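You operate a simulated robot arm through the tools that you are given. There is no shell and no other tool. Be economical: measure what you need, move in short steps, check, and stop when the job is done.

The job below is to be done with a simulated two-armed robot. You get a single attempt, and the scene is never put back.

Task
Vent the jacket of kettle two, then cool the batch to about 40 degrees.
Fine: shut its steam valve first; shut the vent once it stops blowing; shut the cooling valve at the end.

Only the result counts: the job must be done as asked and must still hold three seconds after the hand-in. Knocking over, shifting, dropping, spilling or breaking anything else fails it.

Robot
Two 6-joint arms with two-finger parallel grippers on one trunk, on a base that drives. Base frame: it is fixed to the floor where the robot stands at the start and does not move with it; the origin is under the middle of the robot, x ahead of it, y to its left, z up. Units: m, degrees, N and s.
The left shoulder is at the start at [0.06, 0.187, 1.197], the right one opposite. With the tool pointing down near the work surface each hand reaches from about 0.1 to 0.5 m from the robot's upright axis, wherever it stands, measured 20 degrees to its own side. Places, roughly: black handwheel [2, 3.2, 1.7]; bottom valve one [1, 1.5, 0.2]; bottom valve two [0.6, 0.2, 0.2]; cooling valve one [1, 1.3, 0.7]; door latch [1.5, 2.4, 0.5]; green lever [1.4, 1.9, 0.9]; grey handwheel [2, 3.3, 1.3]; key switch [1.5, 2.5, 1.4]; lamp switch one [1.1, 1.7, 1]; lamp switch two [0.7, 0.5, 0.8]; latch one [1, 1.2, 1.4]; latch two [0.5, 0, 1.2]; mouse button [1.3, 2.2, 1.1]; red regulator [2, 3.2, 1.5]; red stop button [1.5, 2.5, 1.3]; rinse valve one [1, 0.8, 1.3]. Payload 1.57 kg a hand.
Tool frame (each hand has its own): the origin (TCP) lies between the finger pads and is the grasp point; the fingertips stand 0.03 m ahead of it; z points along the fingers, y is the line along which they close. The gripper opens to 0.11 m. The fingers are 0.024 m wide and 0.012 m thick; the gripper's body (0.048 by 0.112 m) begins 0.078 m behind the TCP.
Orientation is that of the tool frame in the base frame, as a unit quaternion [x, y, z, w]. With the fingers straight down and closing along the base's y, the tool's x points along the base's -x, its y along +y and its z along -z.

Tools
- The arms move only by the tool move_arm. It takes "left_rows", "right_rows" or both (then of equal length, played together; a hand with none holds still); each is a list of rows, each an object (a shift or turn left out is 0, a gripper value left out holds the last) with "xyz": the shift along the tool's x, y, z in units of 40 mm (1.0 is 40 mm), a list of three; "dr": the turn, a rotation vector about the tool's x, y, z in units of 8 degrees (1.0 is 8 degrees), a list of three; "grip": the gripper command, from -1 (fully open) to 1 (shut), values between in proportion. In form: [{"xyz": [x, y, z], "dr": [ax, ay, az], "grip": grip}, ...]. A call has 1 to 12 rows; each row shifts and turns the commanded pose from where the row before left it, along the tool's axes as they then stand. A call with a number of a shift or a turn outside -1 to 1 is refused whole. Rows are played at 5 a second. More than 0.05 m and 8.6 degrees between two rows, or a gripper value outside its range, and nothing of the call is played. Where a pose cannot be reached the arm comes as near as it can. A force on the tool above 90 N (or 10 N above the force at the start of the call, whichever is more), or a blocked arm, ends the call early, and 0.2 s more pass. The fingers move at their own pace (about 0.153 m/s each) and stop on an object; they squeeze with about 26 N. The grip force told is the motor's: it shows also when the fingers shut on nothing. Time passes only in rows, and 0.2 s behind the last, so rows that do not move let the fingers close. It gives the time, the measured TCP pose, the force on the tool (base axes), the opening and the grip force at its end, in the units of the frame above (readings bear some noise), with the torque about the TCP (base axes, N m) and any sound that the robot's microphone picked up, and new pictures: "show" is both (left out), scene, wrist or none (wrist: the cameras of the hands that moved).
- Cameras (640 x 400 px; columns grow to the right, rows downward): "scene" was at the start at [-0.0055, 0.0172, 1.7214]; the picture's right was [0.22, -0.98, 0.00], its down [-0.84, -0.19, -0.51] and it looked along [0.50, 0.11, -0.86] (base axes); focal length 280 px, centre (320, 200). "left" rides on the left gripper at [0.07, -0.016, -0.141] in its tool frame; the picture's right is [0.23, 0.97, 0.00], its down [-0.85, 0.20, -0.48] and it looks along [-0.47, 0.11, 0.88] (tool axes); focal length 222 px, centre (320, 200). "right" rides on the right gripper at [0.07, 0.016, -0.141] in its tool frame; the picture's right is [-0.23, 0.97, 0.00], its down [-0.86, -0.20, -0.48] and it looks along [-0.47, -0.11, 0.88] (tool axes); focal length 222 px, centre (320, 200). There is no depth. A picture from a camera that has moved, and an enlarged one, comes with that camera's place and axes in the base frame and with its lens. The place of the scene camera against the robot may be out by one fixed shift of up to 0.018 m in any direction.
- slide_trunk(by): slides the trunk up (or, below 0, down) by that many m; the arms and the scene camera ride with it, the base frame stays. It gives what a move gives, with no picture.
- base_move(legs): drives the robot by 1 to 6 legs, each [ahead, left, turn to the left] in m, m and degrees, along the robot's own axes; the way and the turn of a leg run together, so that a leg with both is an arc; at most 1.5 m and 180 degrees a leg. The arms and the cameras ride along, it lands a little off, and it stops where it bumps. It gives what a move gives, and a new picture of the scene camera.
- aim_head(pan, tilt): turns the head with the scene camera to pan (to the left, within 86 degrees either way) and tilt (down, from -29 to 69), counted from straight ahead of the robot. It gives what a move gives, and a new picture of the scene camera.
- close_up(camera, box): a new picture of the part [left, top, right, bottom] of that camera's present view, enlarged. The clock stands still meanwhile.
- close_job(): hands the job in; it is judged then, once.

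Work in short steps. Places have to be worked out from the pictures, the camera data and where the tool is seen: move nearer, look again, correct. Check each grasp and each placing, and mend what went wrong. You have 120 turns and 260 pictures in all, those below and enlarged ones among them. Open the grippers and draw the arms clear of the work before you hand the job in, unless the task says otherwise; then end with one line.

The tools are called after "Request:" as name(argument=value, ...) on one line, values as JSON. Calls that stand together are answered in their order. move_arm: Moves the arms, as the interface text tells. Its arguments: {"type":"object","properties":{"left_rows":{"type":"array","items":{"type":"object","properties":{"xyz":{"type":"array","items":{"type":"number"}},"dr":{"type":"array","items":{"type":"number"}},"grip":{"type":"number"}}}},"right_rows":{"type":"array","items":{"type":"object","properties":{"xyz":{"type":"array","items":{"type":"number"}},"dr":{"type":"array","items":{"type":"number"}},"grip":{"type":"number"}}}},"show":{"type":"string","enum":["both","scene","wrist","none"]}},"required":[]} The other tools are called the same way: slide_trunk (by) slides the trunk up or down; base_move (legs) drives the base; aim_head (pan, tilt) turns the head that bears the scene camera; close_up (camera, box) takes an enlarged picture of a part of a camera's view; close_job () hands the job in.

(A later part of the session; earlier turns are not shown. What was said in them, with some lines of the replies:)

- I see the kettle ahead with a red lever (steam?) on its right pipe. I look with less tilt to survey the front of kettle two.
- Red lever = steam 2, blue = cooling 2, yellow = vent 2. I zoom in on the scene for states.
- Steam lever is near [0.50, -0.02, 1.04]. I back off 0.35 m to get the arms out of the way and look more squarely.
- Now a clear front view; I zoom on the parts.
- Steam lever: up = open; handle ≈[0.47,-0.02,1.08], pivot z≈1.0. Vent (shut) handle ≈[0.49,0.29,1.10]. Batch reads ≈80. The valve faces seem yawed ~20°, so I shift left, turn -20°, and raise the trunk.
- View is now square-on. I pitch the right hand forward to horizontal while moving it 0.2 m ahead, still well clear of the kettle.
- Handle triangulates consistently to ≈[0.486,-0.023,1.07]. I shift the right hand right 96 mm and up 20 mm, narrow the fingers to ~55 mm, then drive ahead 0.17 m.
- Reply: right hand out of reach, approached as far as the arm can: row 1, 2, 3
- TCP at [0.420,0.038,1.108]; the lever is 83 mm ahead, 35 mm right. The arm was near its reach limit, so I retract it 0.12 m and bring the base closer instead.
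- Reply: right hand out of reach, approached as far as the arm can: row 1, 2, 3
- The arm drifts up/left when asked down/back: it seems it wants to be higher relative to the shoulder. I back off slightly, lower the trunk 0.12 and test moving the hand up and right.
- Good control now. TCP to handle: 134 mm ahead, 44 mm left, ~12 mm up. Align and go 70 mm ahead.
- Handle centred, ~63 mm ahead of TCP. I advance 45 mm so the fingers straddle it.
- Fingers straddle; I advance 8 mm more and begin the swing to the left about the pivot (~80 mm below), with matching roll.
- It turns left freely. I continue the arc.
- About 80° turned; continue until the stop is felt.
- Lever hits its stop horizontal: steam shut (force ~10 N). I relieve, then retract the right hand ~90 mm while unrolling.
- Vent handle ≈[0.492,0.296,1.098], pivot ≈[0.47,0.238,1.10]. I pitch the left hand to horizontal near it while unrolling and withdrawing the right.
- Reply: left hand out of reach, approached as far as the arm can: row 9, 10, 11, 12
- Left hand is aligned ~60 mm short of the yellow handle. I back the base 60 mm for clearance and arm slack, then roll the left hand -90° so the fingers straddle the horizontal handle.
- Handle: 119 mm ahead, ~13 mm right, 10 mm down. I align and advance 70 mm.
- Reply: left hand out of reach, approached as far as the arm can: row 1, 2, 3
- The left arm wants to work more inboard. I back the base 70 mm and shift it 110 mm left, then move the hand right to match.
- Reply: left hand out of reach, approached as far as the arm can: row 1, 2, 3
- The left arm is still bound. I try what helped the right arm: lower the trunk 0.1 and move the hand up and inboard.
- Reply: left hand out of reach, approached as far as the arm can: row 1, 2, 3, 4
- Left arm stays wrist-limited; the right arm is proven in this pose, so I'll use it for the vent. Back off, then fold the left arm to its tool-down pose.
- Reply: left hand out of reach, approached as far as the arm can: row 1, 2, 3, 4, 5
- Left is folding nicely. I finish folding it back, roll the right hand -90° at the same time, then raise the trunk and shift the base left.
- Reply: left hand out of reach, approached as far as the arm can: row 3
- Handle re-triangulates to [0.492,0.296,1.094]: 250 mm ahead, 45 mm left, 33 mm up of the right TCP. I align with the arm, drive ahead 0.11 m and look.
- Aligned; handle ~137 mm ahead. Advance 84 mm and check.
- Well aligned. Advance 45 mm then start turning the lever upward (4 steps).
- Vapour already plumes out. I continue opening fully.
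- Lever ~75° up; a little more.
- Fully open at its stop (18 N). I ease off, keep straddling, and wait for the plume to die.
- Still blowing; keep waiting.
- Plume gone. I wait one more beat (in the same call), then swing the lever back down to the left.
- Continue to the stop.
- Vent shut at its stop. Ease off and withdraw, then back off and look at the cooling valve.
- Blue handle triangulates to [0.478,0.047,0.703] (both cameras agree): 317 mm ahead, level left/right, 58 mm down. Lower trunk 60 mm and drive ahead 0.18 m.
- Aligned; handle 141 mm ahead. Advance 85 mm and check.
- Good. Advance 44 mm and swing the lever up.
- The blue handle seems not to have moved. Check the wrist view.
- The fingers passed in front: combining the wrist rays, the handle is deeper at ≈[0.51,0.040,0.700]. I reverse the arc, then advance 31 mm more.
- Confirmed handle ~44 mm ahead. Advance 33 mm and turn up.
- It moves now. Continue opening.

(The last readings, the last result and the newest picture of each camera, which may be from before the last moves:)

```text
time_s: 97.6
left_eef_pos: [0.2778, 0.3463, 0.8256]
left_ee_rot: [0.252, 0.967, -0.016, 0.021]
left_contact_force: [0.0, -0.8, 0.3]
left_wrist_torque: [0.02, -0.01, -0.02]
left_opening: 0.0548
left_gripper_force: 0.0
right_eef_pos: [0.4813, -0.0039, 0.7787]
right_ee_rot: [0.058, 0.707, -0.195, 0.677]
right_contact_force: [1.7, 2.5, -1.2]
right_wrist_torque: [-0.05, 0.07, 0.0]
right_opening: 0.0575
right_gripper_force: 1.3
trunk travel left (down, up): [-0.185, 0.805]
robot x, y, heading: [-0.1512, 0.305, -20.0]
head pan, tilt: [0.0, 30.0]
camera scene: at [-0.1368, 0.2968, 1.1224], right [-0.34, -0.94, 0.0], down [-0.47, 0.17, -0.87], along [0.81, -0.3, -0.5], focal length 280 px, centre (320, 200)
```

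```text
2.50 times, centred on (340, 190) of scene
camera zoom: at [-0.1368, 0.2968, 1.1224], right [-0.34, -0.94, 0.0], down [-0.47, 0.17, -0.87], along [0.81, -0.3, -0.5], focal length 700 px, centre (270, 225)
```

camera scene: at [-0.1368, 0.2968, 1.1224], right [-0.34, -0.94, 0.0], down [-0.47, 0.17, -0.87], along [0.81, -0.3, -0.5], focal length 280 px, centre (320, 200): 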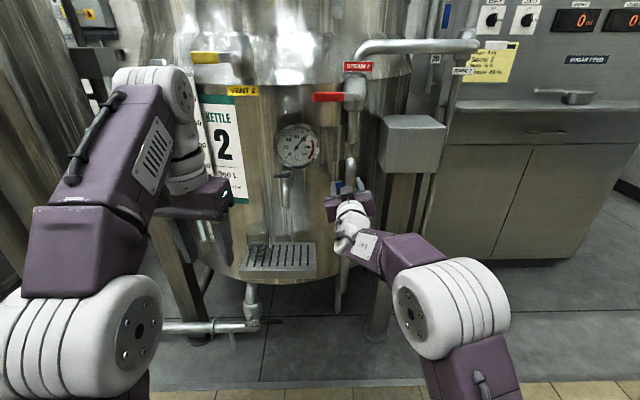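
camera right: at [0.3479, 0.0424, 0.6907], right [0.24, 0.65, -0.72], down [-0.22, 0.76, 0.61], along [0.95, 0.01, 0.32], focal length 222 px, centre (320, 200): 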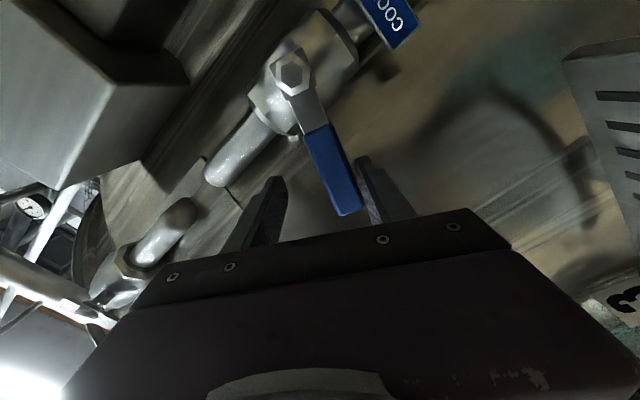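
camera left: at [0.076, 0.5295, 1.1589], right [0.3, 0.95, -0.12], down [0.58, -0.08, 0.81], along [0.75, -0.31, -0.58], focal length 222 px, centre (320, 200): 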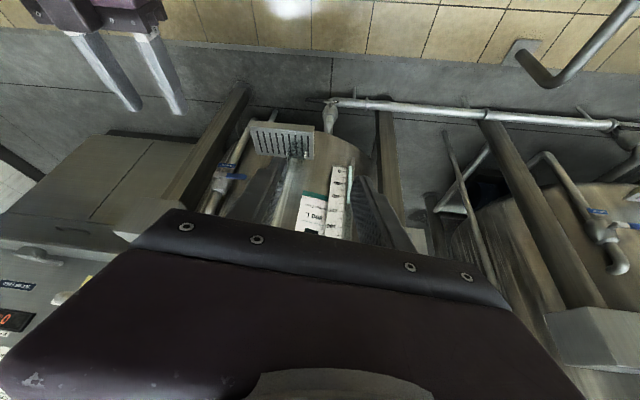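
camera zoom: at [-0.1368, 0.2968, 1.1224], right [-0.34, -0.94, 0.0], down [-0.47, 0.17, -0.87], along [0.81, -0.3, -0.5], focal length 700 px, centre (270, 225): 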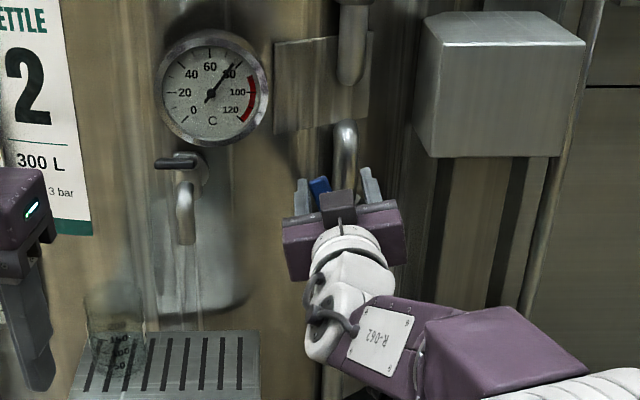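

Finish opening to the stop, then ease off and watch the gauge.

Request:
move_arm(right_rows=[{"xyz": [0.0, -0.26, 0], "dr": [0, 0, 1]}, {"xyz": [0.0, -0.26, 0]}, {"xyz": [0.0, -0.2, 0]}, {"xyz": [0.0, 0.4, 0]}, {}, {}], show="none")

Request:
close_up(camera="scene", box=[270, 115, 370, 215])

```text
time_s: 99.0
left_eef_pos: [0.2782, 0.346, 0.8246]
left_ee_rot: [0.253, 0.967, -0.016, 0.021]
left_contact_force: [1.0, -0.1, -0.6]
left_wrist_torque: [0.01, 0.03, -0.01]
left_opening: 0.0552
left_gripper_force: 0.1
right_eef_pos: [0.4766, -0.0166, 0.7822]
right_ee_rot: [0.107, 0.701, -0.149, 0.689]
right_contact_force: [0.3, -0.1, -0.2]
right_wrist_torque: [-0.03, -0.05, 0.0]
right_opening: 0.0551
right_gripper_force: 0.1
trunk travel left (down, up): [-0.185, 0.805]
robot x, y, heading: [-0.1571, 0.3048, -20.1]
head pan, tilt: [0.0, 30.0]
```

```text
4.00 times, centred on (320, 165) of scene
camera zoom: at [-0.1374, 0.2965, 1.1224], right [-0.34, -0.94, 0.0], down [-0.47, 0.17, -0.87], along [0.81, -0.3, -0.5], focal length 1120 px, centre (320, 340)
```

zoom: 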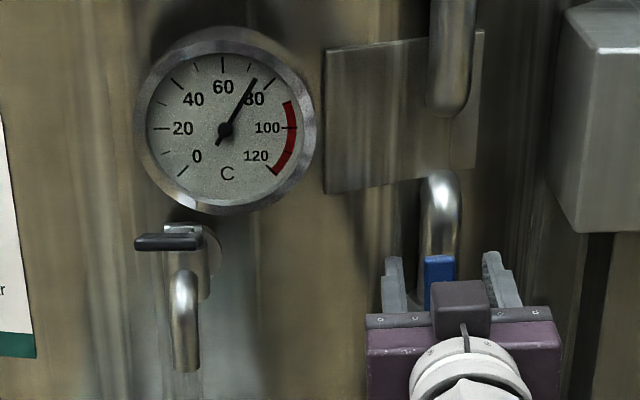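

Cooling runs: about 76 now. Wait 5 s and read again to get the rate.

Request:
move_arm(right_rows=[{}, {}, {}, {}, {}, {}, {}, {}, {}, {}, {}, {}], show="none")

Request:
move_arm(right_rows=[{}, {}, {}, {}, {}, {}, {}, {}, {}, {}, {}, {}], show="none")

Request:
close_up(camera="scene", box=[270, 115, 330, 175])

```text
time_s: 101.6
left_eef_pos: [0.2776, 0.3459, 0.8245]
left_ee_rot: [0.253, 0.967, -0.015, 0.021]
left_contact_force: [1.1, 0.7, 0.1]
left_wrist_torque: [-0.01, -0.02, 0.03]
left_opening: 0.0551
left_gripper_force: 0.0
right_eef_pos: [0.476, -0.0158, 0.7831]
right_ee_rot: [0.106, 0.702, -0.148, 0.689]
right_contact_force: [0.0, 0.5, 0.0]
right_wrist_torque: [0.0, 0.03, -0.01]
right_opening: 0.0549
right_gripper_force: 0.1
trunk travel left (down, up): [-0.185, 0.805]
robot x, y, heading: [-0.1534, 0.3072, -20.1]
head pan, tilt: [0.0, 30.0]
```

```text
time_s: 104.2
left_eef_pos: [0.2777, 0.3458, 0.8256]
left_ee_rot: [0.252, 0.967, -0.015, 0.021]
left_contact_force: [0.3, -0.8, 0.0]
left_wrist_torque: [-0.02, 0.01, 0.03]
left_opening: 0.0551
left_gripper_force: 0.0
right_eef_pos: [0.4758, -0.0165, 0.7842]
right_ee_rot: [0.107, 0.702, -0.149, 0.689]
right_contact_force: [0.4, -0.2, 0.6]
right_wrist_torque: [0.02, 0.01, 0.01]
right_opening: 0.055
right_gripper_force: 0.1
trunk travel left (down, up): [-0.185, 0.805]
robot x, y, heading: [-0.1522, 0.3059, -20.1]
head pan, tilt: [0.0, 30.0]
```

```text
6.67 times, centred on (300, 145) of scene
camera zoom: at [-0.1373, 0.2965, 1.1224], right [-0.34, -0.94, 0.0], down [-0.47, 0.17, -0.87], along [0.81, -0.3, -0.5], focal length 1866 px, centre (453, 567)
```

zoom: 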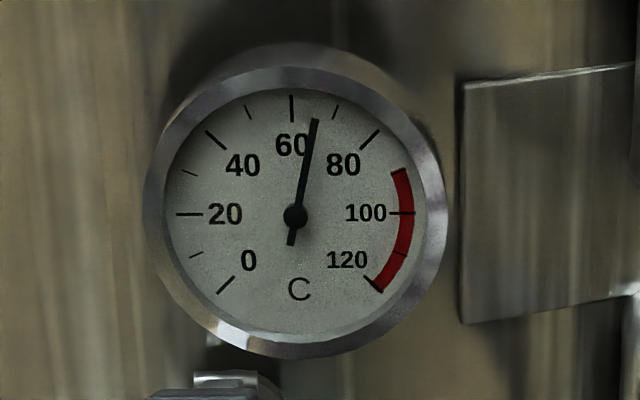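

About 66: ~2 °/s. Wait two more calls and read.

Request:
move_arm(right_rows=[{}, {}, {}, {}, {}, {}, {}, {}, {}, {}, {}, {}], show="none")

Request:
move_arm(right_rows=[{}, {}, {}, {}, {}, {}, {}, {}, {}, {}, {}, {}], show="none")

Request:
close_up(camera="scene", box=[270, 115, 330, 175])

```text
time_s: 106.8
left_eef_pos: [0.2775, 0.3465, 0.8242]
left_ee_rot: [0.252, 0.967, -0.015, 0.021]
left_contact_force: [0.1, 0.1, 0.7]
left_wrist_torque: [0.02, 0.0, -0.03]
left_opening: 0.055
left_gripper_force: 0.2
right_eef_pos: [0.4761, -0.0153, 0.7826]
right_ee_rot: [0.107, 0.701, -0.149, 0.689]
right_contact_force: [1.0, -0.6, 0.0]
right_wrist_torque: [0.02, 0.0, 0.01]
right_opening: 0.0549
right_gripper_force: 0.1
trunk travel left (down, up): [-0.185, 0.805]
robot x, y, heading: [-0.1518, 0.3071, -20.0]
head pan, tilt: [0.0, 30.0]
```

```text
time_s: 109.4
left_eef_pos: [0.2775, 0.3463, 0.8245]
left_ee_rot: [0.252, 0.967, -0.016, 0.021]
left_contact_force: [0.6, 1.0, -0.4]
left_wrist_torque: [-0.01, 0.01, 0.0]
left_opening: 0.0551
left_gripper_force: 0.0
right_eef_pos: [0.4759, -0.0155, 0.7829]
right_ee_rot: [0.106, 0.702, -0.149, 0.689]
right_contact_force: [0.8, 0.2, -0.1]
right_wrist_torque: [-0.05, 0.0, 0.05]
right_opening: 0.055
right_gripper_force: 0.1
trunk travel left (down, up): [-0.185, 0.805]
robot x, y, heading: [-0.1542, 0.3075, -20.2]
head pan, tilt: [0.0, 30.0]
```

```text
6.67 times, centred on (300, 145) of scene
camera zoom: at [-0.1373, 0.2965, 1.1224], right [-0.34, -0.94, 0.0], down [-0.47, 0.17, -0.87], along [0.81, -0.3, -0.5], focal length 1866 px, centre (453, 567)
```

zoom: 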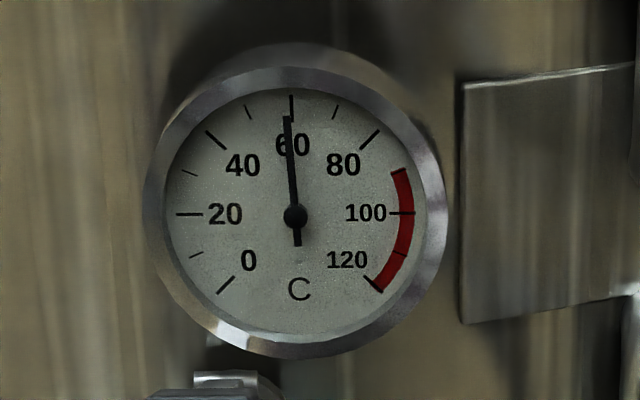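

About 59, decaying (target ≈18 s more). Wait ~10 s then read.

Request:
move_arm(right_rows=[{}, {}, {}, {}, {}, {}, {}, {}, {}, {}, {}, {}], show="none")

Request:
move_arm(right_rows=[{}, {}, {}, {}, {}, {}, {}, {}, {}, {}, {}, {}], show="none")

Request:
move_arm(right_rows=[{}, {}, {}, {}, {}, {}, {}, {}, {}, {}, {}, {}], show="none")

Request:
close_up(camera="scene", box=[270, 115, 330, 175])

```text
time_s: 112.0
left_eef_pos: [0.2782, 0.347, 0.8253]
left_ee_rot: [0.252, 0.967, -0.016, 0.021]
left_contact_force: [0.4, 0.7, 0.0]
left_wrist_torque: [-0.02, -0.03, -0.01]
left_opening: 0.0548
left_gripper_force: 0.1
right_eef_pos: [0.4765, -0.0147, 0.7829]
right_ee_rot: [0.107, 0.701, -0.149, 0.689]
right_contact_force: [-0.2, -0.2, 0.8]
right_wrist_torque: [-0.03, 0.0, 0.02]
right_opening: 0.055
right_gripper_force: 0.1
trunk travel left (down, up): [-0.185, 0.805]
robot x, y, heading: [-0.1538, 0.3082, -20.0]
head pan, tilt: [0.0, 30.0]
```

```text
time_s: 114.6
left_eef_pos: [0.278, 0.3458, 0.8253]
left_ee_rot: [0.252, 0.967, -0.016, 0.021]
left_contact_force: [0.3, -0.5, 0.1]
left_wrist_torque: [-0.01, 0.0, 0.0]
left_opening: 0.0548
left_gripper_force: 0.1
right_eef_pos: [0.4765, -0.0159, 0.781]
right_ee_rot: [0.107, 0.702, -0.149, 0.689]
right_contact_force: [0.8, -0.3, -0.4]
right_wrist_torque: [0.02, -0.04, 0.01]
right_opening: 0.0548
right_gripper_force: 0.1
trunk travel left (down, up): [-0.185, 0.805]
robot x, y, heading: [-0.1537, 0.3039, -20.0]
head pan, tilt: [0.0, 30.0]
```

```text
time_s: 117.2
left_eef_pos: [0.2779, 0.3462, 0.8246]
left_ee_rot: [0.252, 0.967, -0.016, 0.022]
left_contact_force: [-0.2, 0.6, 0.3]
left_wrist_torque: [0.0, 0.0, 0.0]
left_opening: 0.0548
left_gripper_force: 0.1
right_eef_pos: [0.4758, -0.0164, 0.7827]
right_ee_rot: [0.105, 0.702, -0.148, 0.689]
right_contact_force: [0.4, 1.2, -1.1]
right_wrist_torque: [-0.03, 0.02, 0.02]
right_opening: 0.0551
right_gripper_force: 0.1
trunk travel left (down, up): [-0.185, 0.805]
robot x, y, heading: [-0.1528, 0.3045, -20.0]
head pan, tilt: [0.0, 30.0]
```

```text
6.67 times, centred on (300, 145) of scene
camera zoom: at [-0.1373, 0.2965, 1.1224], right [-0.34, -0.94, 0.0], down [-0.47, 0.17, -0.87], along [0.81, -0.3, -0.5], focal length 1866 px, centre (453, 567)
```

zoom: 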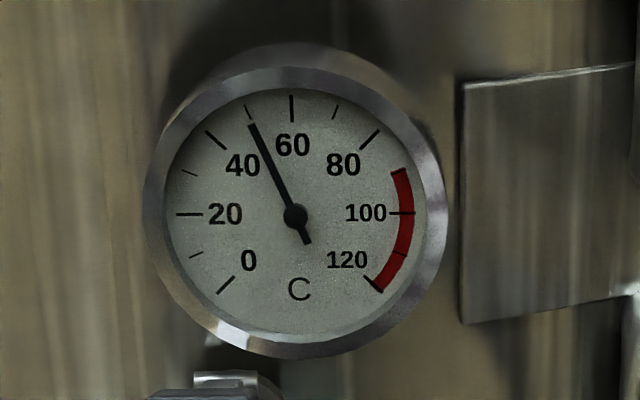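

About 50. Two more waits, then read and close.

Request:
move_arm(right_rows=[{}, {}, {}, {}, {}, {}, {}, {}, {}, {}, {}, {}], show="none")

Request:
move_arm(right_rows=[{}, {}, {}, {}, {}, {}, {}, {}, {}, {}, {}, {}], show="none")

Request:
close_up(camera="scene", box=[270, 115, 330, 175])

```text
time_s: 119.8
left_eef_pos: [0.2773, 0.3461, 0.8248]
left_ee_rot: [0.252, 0.967, -0.016, 0.022]
left_contact_force: [-0.5, -1.4, -0.7]
left_wrist_torque: [-0.04, -0.04, -0.03]
left_opening: 0.055
left_gripper_force: 0.1
right_eef_pos: [0.475, -0.0159, 0.7823]
right_ee_rot: [0.106, 0.702, -0.149, 0.689]
right_contact_force: [-0.2, 0.2, -0.4]
right_wrist_torque: [0.0, 0.0, -0.02]
right_opening: 0.0549
right_gripper_force: 0.1
trunk travel left (down, up): [-0.185, 0.805]
robot x, y, heading: [-0.1561, 0.3063, -19.8]
head pan, tilt: [0.0, 30.0]
```

```text
time_s: 122.4
left_eef_pos: [0.2772, 0.3476, 0.8262]
left_ee_rot: [0.252, 0.967, -0.015, 0.021]
left_contact_force: [-0.8, 0.2, 0.3]
left_wrist_torque: [0.02, 0.01, 0.02]
left_opening: 0.0548
left_gripper_force: 0.0
right_eef_pos: [0.4751, -0.0148, 0.782]
right_ee_rot: [0.106, 0.702, -0.149, 0.689]
right_contact_force: [-0.5, 0.9, 0.2]
right_wrist_torque: [0.02, 0.0, 0.0]
right_opening: 0.0548
right_gripper_force: 0.1
trunk travel left (down, up): [-0.185, 0.805]
robot x, y, heading: [-0.1548, 0.3073, -20.2]
head pan, tilt: [0.0, 30.0]
```

```text
6.67 times, centred on (300, 145) of scene
camera zoom: at [-0.1373, 0.2965, 1.1224], right [-0.34, -0.94, 0.0], down [-0.47, 0.17, -0.87], along [0.81, -0.3, -0.5], focal length 1866 px, centre (453, 567)
```

zoom: 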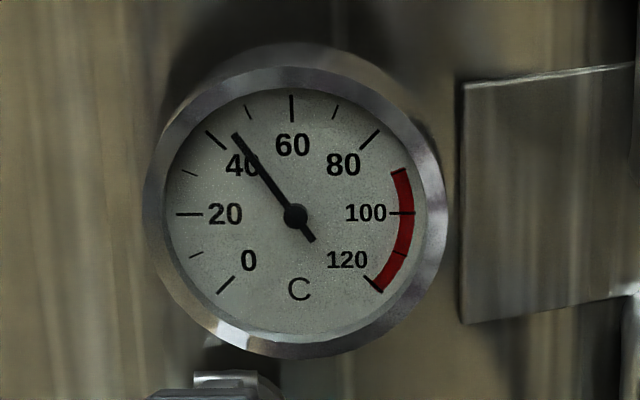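

About 45, ~0.9 °/s. Wait ~3 s more, then swing the lever shut.

Request:
move_arm(right_rows=[{}, {}, {}, {}, {}, {}, {}, {}, {}, {}, {}, {}], show="none")

Request:
move_arm(right_rows=[{}, {}, {}, {"xyz": [0.02, 0.26, 0], "dr": [0, 0, -1]}, {"xyz": [0.02, 0.26, 0], "dr": [0, 0, -1]}, {"xyz": [0.02, 0.26, 0], "dr": [0, 0, -1]}, {"xyz": [0.02, 0.26, 0], "dr": [0, 0, -1]}, {"xyz": [0.02, 0.26, 0], "dr": [0, 0, -1]}, {"xyz": [0.02, 0.26, 0], "dr": [0, 0, -1]}, {"xyz": [0.02, 0.26, 0], "dr": [0, 0, -1]}, {"xyz": [0.02, 0.26, 0], "dr": [0, 0, -1]}, {"xyz": [0.02, 0.26, 0], "dr": [0, 0, -1]}], show="scene")

Request:
move_arm(right_rows=[{"xyz": [0.02, 0.26, 0], "dr": [0, 0, -1]}, {"xyz": [0.02, 0.26, 0], "dr": [0, 0, -1]}, {"xyz": [0, 0.25, 0]}, {"xyz": [0, 0.25, 0]}])

Request:
close_up(camera="scene", box=[260, 110, 420, 270])

Request:
close_up(camera="scene", box=[270, 115, 330, 175])

```text
time_s: 125.0
left_eef_pos: [0.2771, 0.347, 0.8242]
left_ee_rot: [0.253, 0.967, -0.016, 0.022]
left_contact_force: [-0.5, -0.6, -0.4]
left_wrist_torque: [-0.02, -0.02, 0.03]
left_opening: 0.0549
left_gripper_force: 0.1
right_eef_pos: [0.4753, -0.0167, 0.7827]
right_ee_rot: [0.108, 0.701, -0.149, 0.689]
right_contact_force: [-0.2, 0.3, -0.1]
right_wrist_torque: [-0.02, -0.01, -0.03]
right_opening: 0.055
right_gripper_force: 0.0
trunk travel left (down, up): [-0.185, 0.805]
robot x, y, heading: [-0.1566, 0.3044, -20.2]
head pan, tilt: [0.0, 30.0]
```

```text
time_s: 127.6
left_eef_pos: [0.2772, 0.346, 0.8255]
left_ee_rot: [0.253, 0.967, -0.016, 0.021]
left_contact_force: [0.0, -0.5, 0.7]
left_wrist_torque: [-0.01, 0.01, 0.01]
left_opening: 0.055
left_gripper_force: 0.0
right_eef_pos: [0.4992, 0.047, 0.7253]
right_ee_rot: [-0.327, 0.63, -0.526, 0.469]
right_contact_force: [0.8, -1.2, 2.5]
right_wrist_torque: [0.03, 0.01, -0.01]
right_opening: 0.0573
right_gripper_force: 1.2
trunk travel left (down, up): [-0.185, 0.805]
robot x, y, heading: [-0.1576, 0.3052, -19.9]
head pan, tilt: [0.0, 30.0]
camera scene: at [-0.1376, 0.2966, 1.1224], right [-0.34, -0.94, 0.0], down [-0.47, 0.17, -0.87], along [0.81, -0.3, -0.5], focal length 280 px, centre (320, 200)
```

scene: 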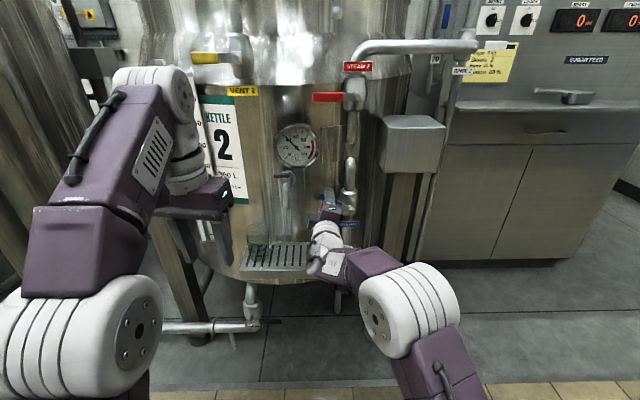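

```text
time_s: 128.6
left_eef_pos: [0.2777, 0.3456, 0.8258]
left_ee_rot: [0.252, 0.967, -0.015, 0.021]
left_contact_force: [-0.5, 0.3, -0.1]
left_wrist_torque: [-0.01, 0.02, 0.0]
left_opening: 0.0549
left_gripper_force: 0.1
right_eef_pos: [0.5011, 0.0474, 0.6852]
right_ee_rot: [0.41, -0.578, 0.586, -0.392]
right_contact_force: [-0.6, 0.5, 2.6]
right_wrist_torque: [0.01, -0.02, -0.01]
right_opening: 0.0575
right_gripper_force: 1.5
trunk travel left (down, up): [-0.185, 0.805]
robot x, y, heading: [-0.1554, 0.3088, -20.1]
head pan, tilt: [0.0, 30.0]
camera scene: at [-0.1376, 0.2968, 1.1224], right [-0.34, -0.94, 0.0], down [-0.47, 0.17, -0.87], along [0.81, -0.3, -0.5], focal length 280 px, centre (320, 200)
camera right: at [0.3442, 0.0333, 0.6707], right [0.07, 0.19, -0.98], down [-0.14, 0.97, 0.18], along [0.99, 0.13, 0.09], focal length 222 px, centre (320, 200)
```

scene: 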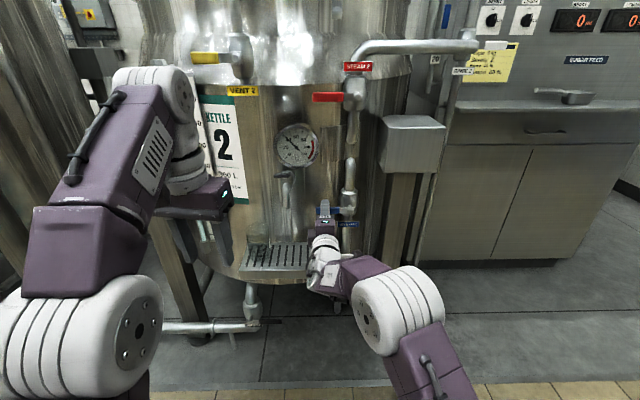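
right: 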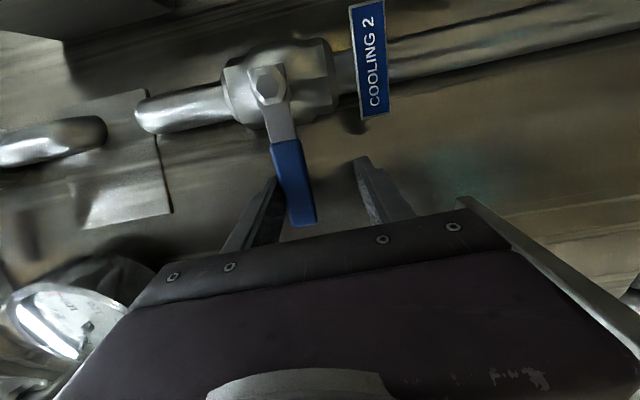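

```text
2.50 times, centred on (340, 190) of scene
camera zoom: at [-0.1376, 0.2968, 1.1224], right [-0.34, -0.94, 0.0], down [-0.47, 0.17, -0.87], along [0.81, -0.3, -0.5], focal length 700 px, centre (270, 225)
```

zoom: 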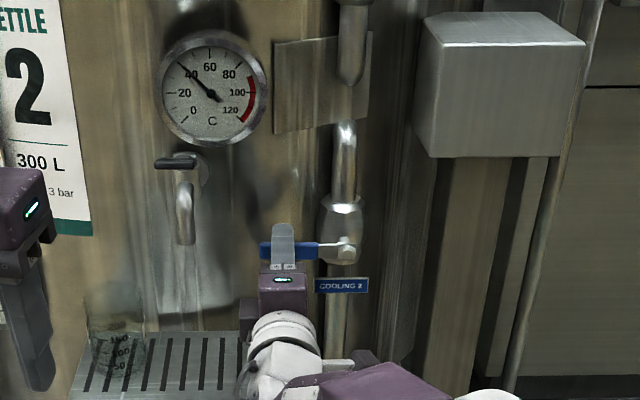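

```text
6.67 times, centred on (300, 145) of scene
camera zoom: at [-0.1376, 0.2968, 1.1224], right [-0.34, -0.94, 0.0], down [-0.47, 0.17, -0.87], along [0.81, -0.3, -0.5], focal length 1866 px, centre (453, 567)
```

zoom: 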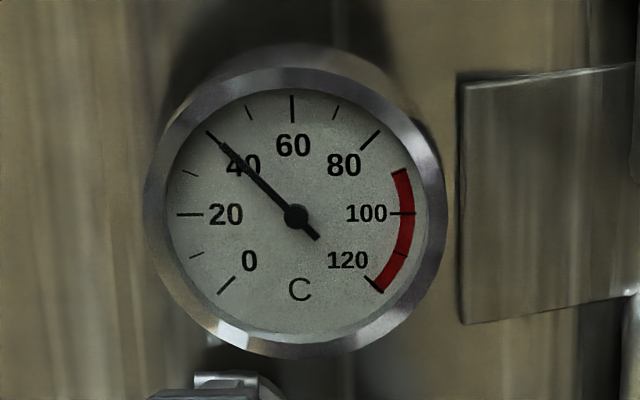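

Gauge is on 40; the lever is nearly at the stop but the force is small. Push firmly to the stop.

Request:
move_arm(right_rows=[{"xyz": [0, 0.25, 0]}, {"xyz": [0, 0.2, 0]}], show="wrist")

Request:
close_up(camera="scene", box=[310, 180, 374, 220])

```text
time_s: 129.2
left_eef_pos: [0.2765, 0.3471, 0.8274]
left_ee_rot: [0.252, 0.967, -0.016, 0.023]
left_contact_force: [0.7, -0.6, 0.0]
left_wrist_torque: [0.0, 0.0, -0.02]
left_opening: 0.0551
left_gripper_force: 0.1
right_eef_pos: [0.498, 0.0489, 0.6716]
right_ee_rot: [0.408, -0.576, 0.589, -0.394]
right_contact_force: [8.9, -0.9, 23.8]
right_wrist_torque: [0.3, 0.18, -0.15]
right_opening: 0.0756
right_gripper_force: 11.8
trunk travel left (down, up): [-0.185, 0.805]
robot x, y, heading: [-0.1573, 0.3061, -20.3]
head pan, tilt: [0.0, 30.0]
camera right: at [0.3425, 0.0332, 0.6572], right [0.08, 0.19, -0.98], down [-0.14, 0.97, 0.18], along [0.99, 0.13, 0.1], focal length 222 px, centre (320, 200)
```

right: 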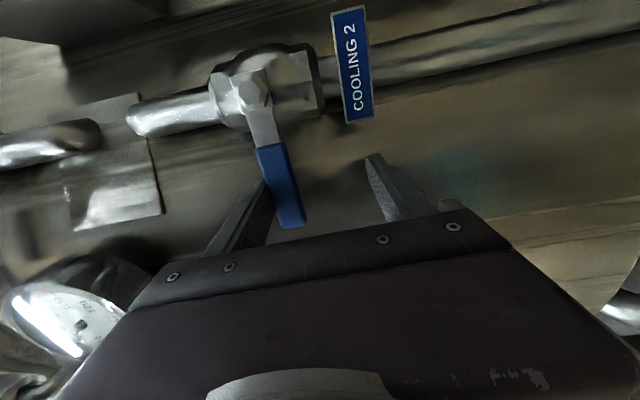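

```text
10.00 times, centred on (342, 200) of scene
camera zoom: at [-0.1393, 0.2976, 1.1229], right [-0.34, -0.94, 0.0], down [-0.47, 0.17, -0.87], along [0.81, -0.3, -0.5], focal length 2799 px, centre (100, 200)
```

zoom: 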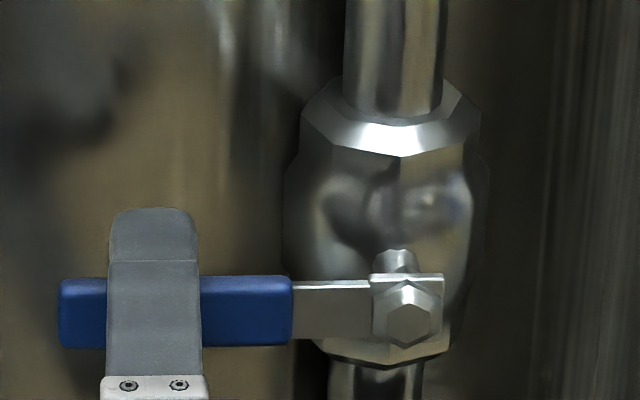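

Cooling is firmly at its shut stop. Ease up, retract straight back, drive clear, and open the grippers.

Request:
move_arm(right_rows=[{"xyz": [0, -0.7, 0]}, {"xyz": [0, 0, -0.8]}, {"xyz": [0, 0, -0.8]}, {"xyz": [0, 0, -0.8]}, {"xyz": [0, 0, -0.6]}], show="none")

Request:
base_move(legs=[[-0.2, 0, 0]])

Request:
move_arm(left_rows=[{"grip": -1}, {}, {}], right_rows=[{"grip": -1}, {}, {}], show="scene")

Request:
close_up(camera="scene", box=[200, 50, 400, 250])

Request:
close_up(camera="scene", box=[270, 110, 350, 190])

```text
time_s: 130.4
left_eef_pos: [0.278, 0.3464, 0.8255]
left_ee_rot: [0.252, 0.967, -0.016, 0.021]
left_contact_force: [-0.4, -0.8, -0.1]
left_wrist_torque: [0.0, -0.02, 0.01]
left_opening: 0.055
left_gripper_force: 0.1
right_eef_pos: [0.3869, 0.0907, 0.6943]
right_ee_rot: [0.411, -0.578, 0.586, -0.392]
right_contact_force: [-0.4, 0.2, 0.4]
right_wrist_torque: [0.01, -0.01, 0.02]
right_opening: 0.0548
right_gripper_force: 0.0
trunk travel left (down, up): [-0.185, 0.805]
robot x, y, heading: [-0.1574, 0.3026, -19.9]
head pan, tilt: [0.0, 30.0]
```

```text
time_s: 132.0
left_eef_pos: [0.0916, 0.4148, 0.8252]
left_ee_rot: [0.25, 0.968, -0.015, 0.022]
left_contact_force: [0.3, 1.0, 0.9]
left_wrist_torque: [0.0, 0.0, 0.0]
left_opening: 0.0551
left_gripper_force: 0.1
right_eef_pos: [0.2037, 0.1594, 0.6954]
right_ee_rot: [0.412, -0.578, 0.584, -0.394]
right_contact_force: [1.7, -0.4, 0.0]
right_wrist_torque: [0.01, 0.01, -0.01]
right_opening: 0.055
right_gripper_force: 0.0
trunk travel left (down, up): [-0.185, 0.805]
robot x, y, heading: [-0.3421, 0.3734, -20.1]
head pan, tilt: [0.0, 30.0]
camera scene: at [-0.3223, 0.3639, 1.1224], right [-0.34, -0.94, 0.0], down [-0.47, 0.17, -0.87], along [0.81, -0.29, -0.5], focal length 280 px, centre (320, 200)
```

scene: 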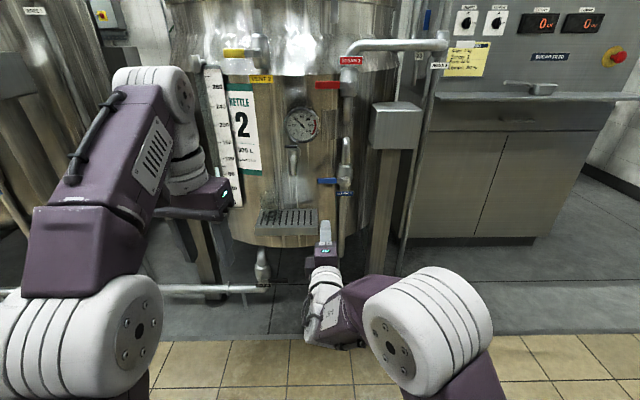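

```text
time_s: 132.8
left_eef_pos: [0.0929, 0.415, 0.824]
left_ee_rot: [0.249, 0.968, -0.015, 0.022]
left_contact_force: [-0.6, -0.8, -0.2]
left_wrist_torque: [-0.01, -0.01, 0.0]
left_opening: 0.1103
left_gripper_force: 0.0
right_eef_pos: [0.2047, 0.1586, 0.6955]
right_ee_rot: [0.412, -0.578, 0.584, -0.394]
right_contact_force: [1.4, -0.2, 0.4]
right_wrist_torque: [0.01, 0.0, 0.01]
right_opening: 0.11
right_gripper_force: 0.1
trunk travel left (down, up): [-0.185, 0.805]
robot x, y, heading: [-0.3406, 0.3707, -20.0]
head pan, tilt: [0.0, 30.0]
camera scene: at [-0.3219, 0.3638, 1.1224], right [-0.34, -0.94, 0.0], down [-0.47, 0.17, -0.87], along [0.81, -0.29, -0.5], focal length 280 px, centre (320, 200)
```

scene: 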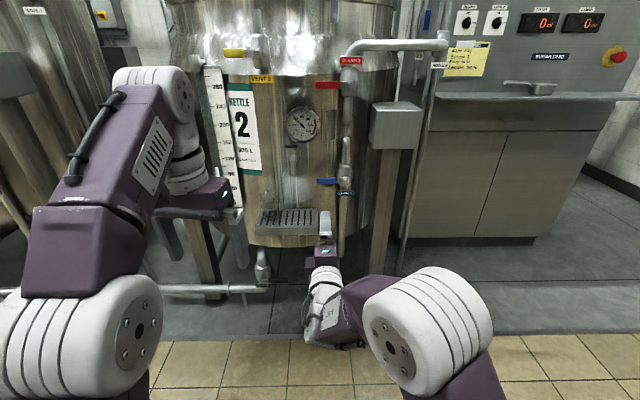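

```text
2.00 times, centred on (300, 150) of scene
camera zoom: at [-0.3219, 0.3638, 1.1224], right [-0.34, -0.94, 0.0], down [-0.47, 0.17, -0.87], along [0.81, -0.29, -0.5], focal length 560 px, centre (360, 300)
```

zoom: 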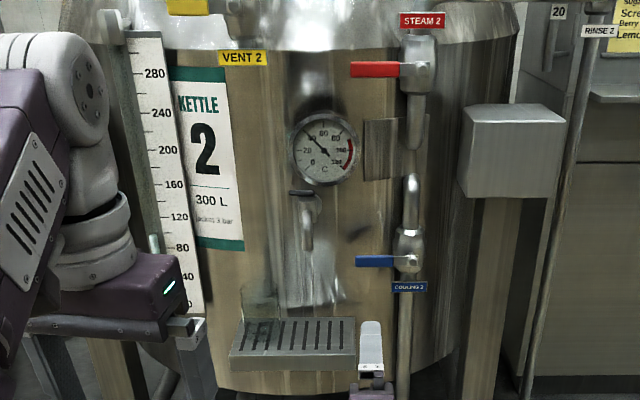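

```text
5.00 times, centred on (310, 150) of scene
camera zoom: at [-0.3219, 0.3638, 1.1224], right [-0.34, -0.94, 0.0], down [-0.47, 0.17, -0.87], along [0.81, -0.29, -0.5], focal length 1400 px, centre (370, 450)
```

zoom: 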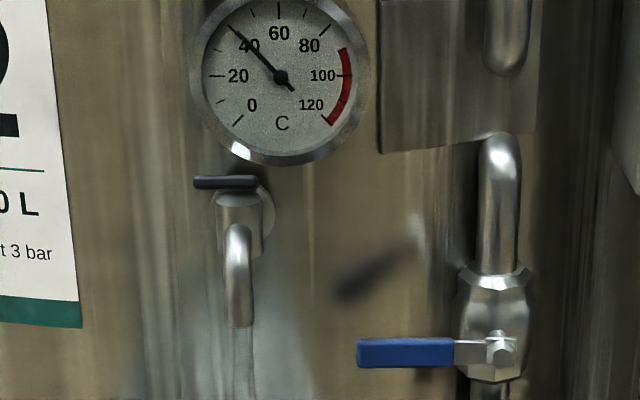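

All three levers are horizontal (shut), the gauge holds at 40, and the jar and tray are undisturbed. Hand in.

Request:
close_job()

```text
The job is handed in.
```

Kettle two is done. I shut the steam first, vented the jacket until it stopped blowing and shut the vent. Then I cooled the batch to about 40 °C on the gauge and shut the cooling valve, and both arms are clear with the grippers open.
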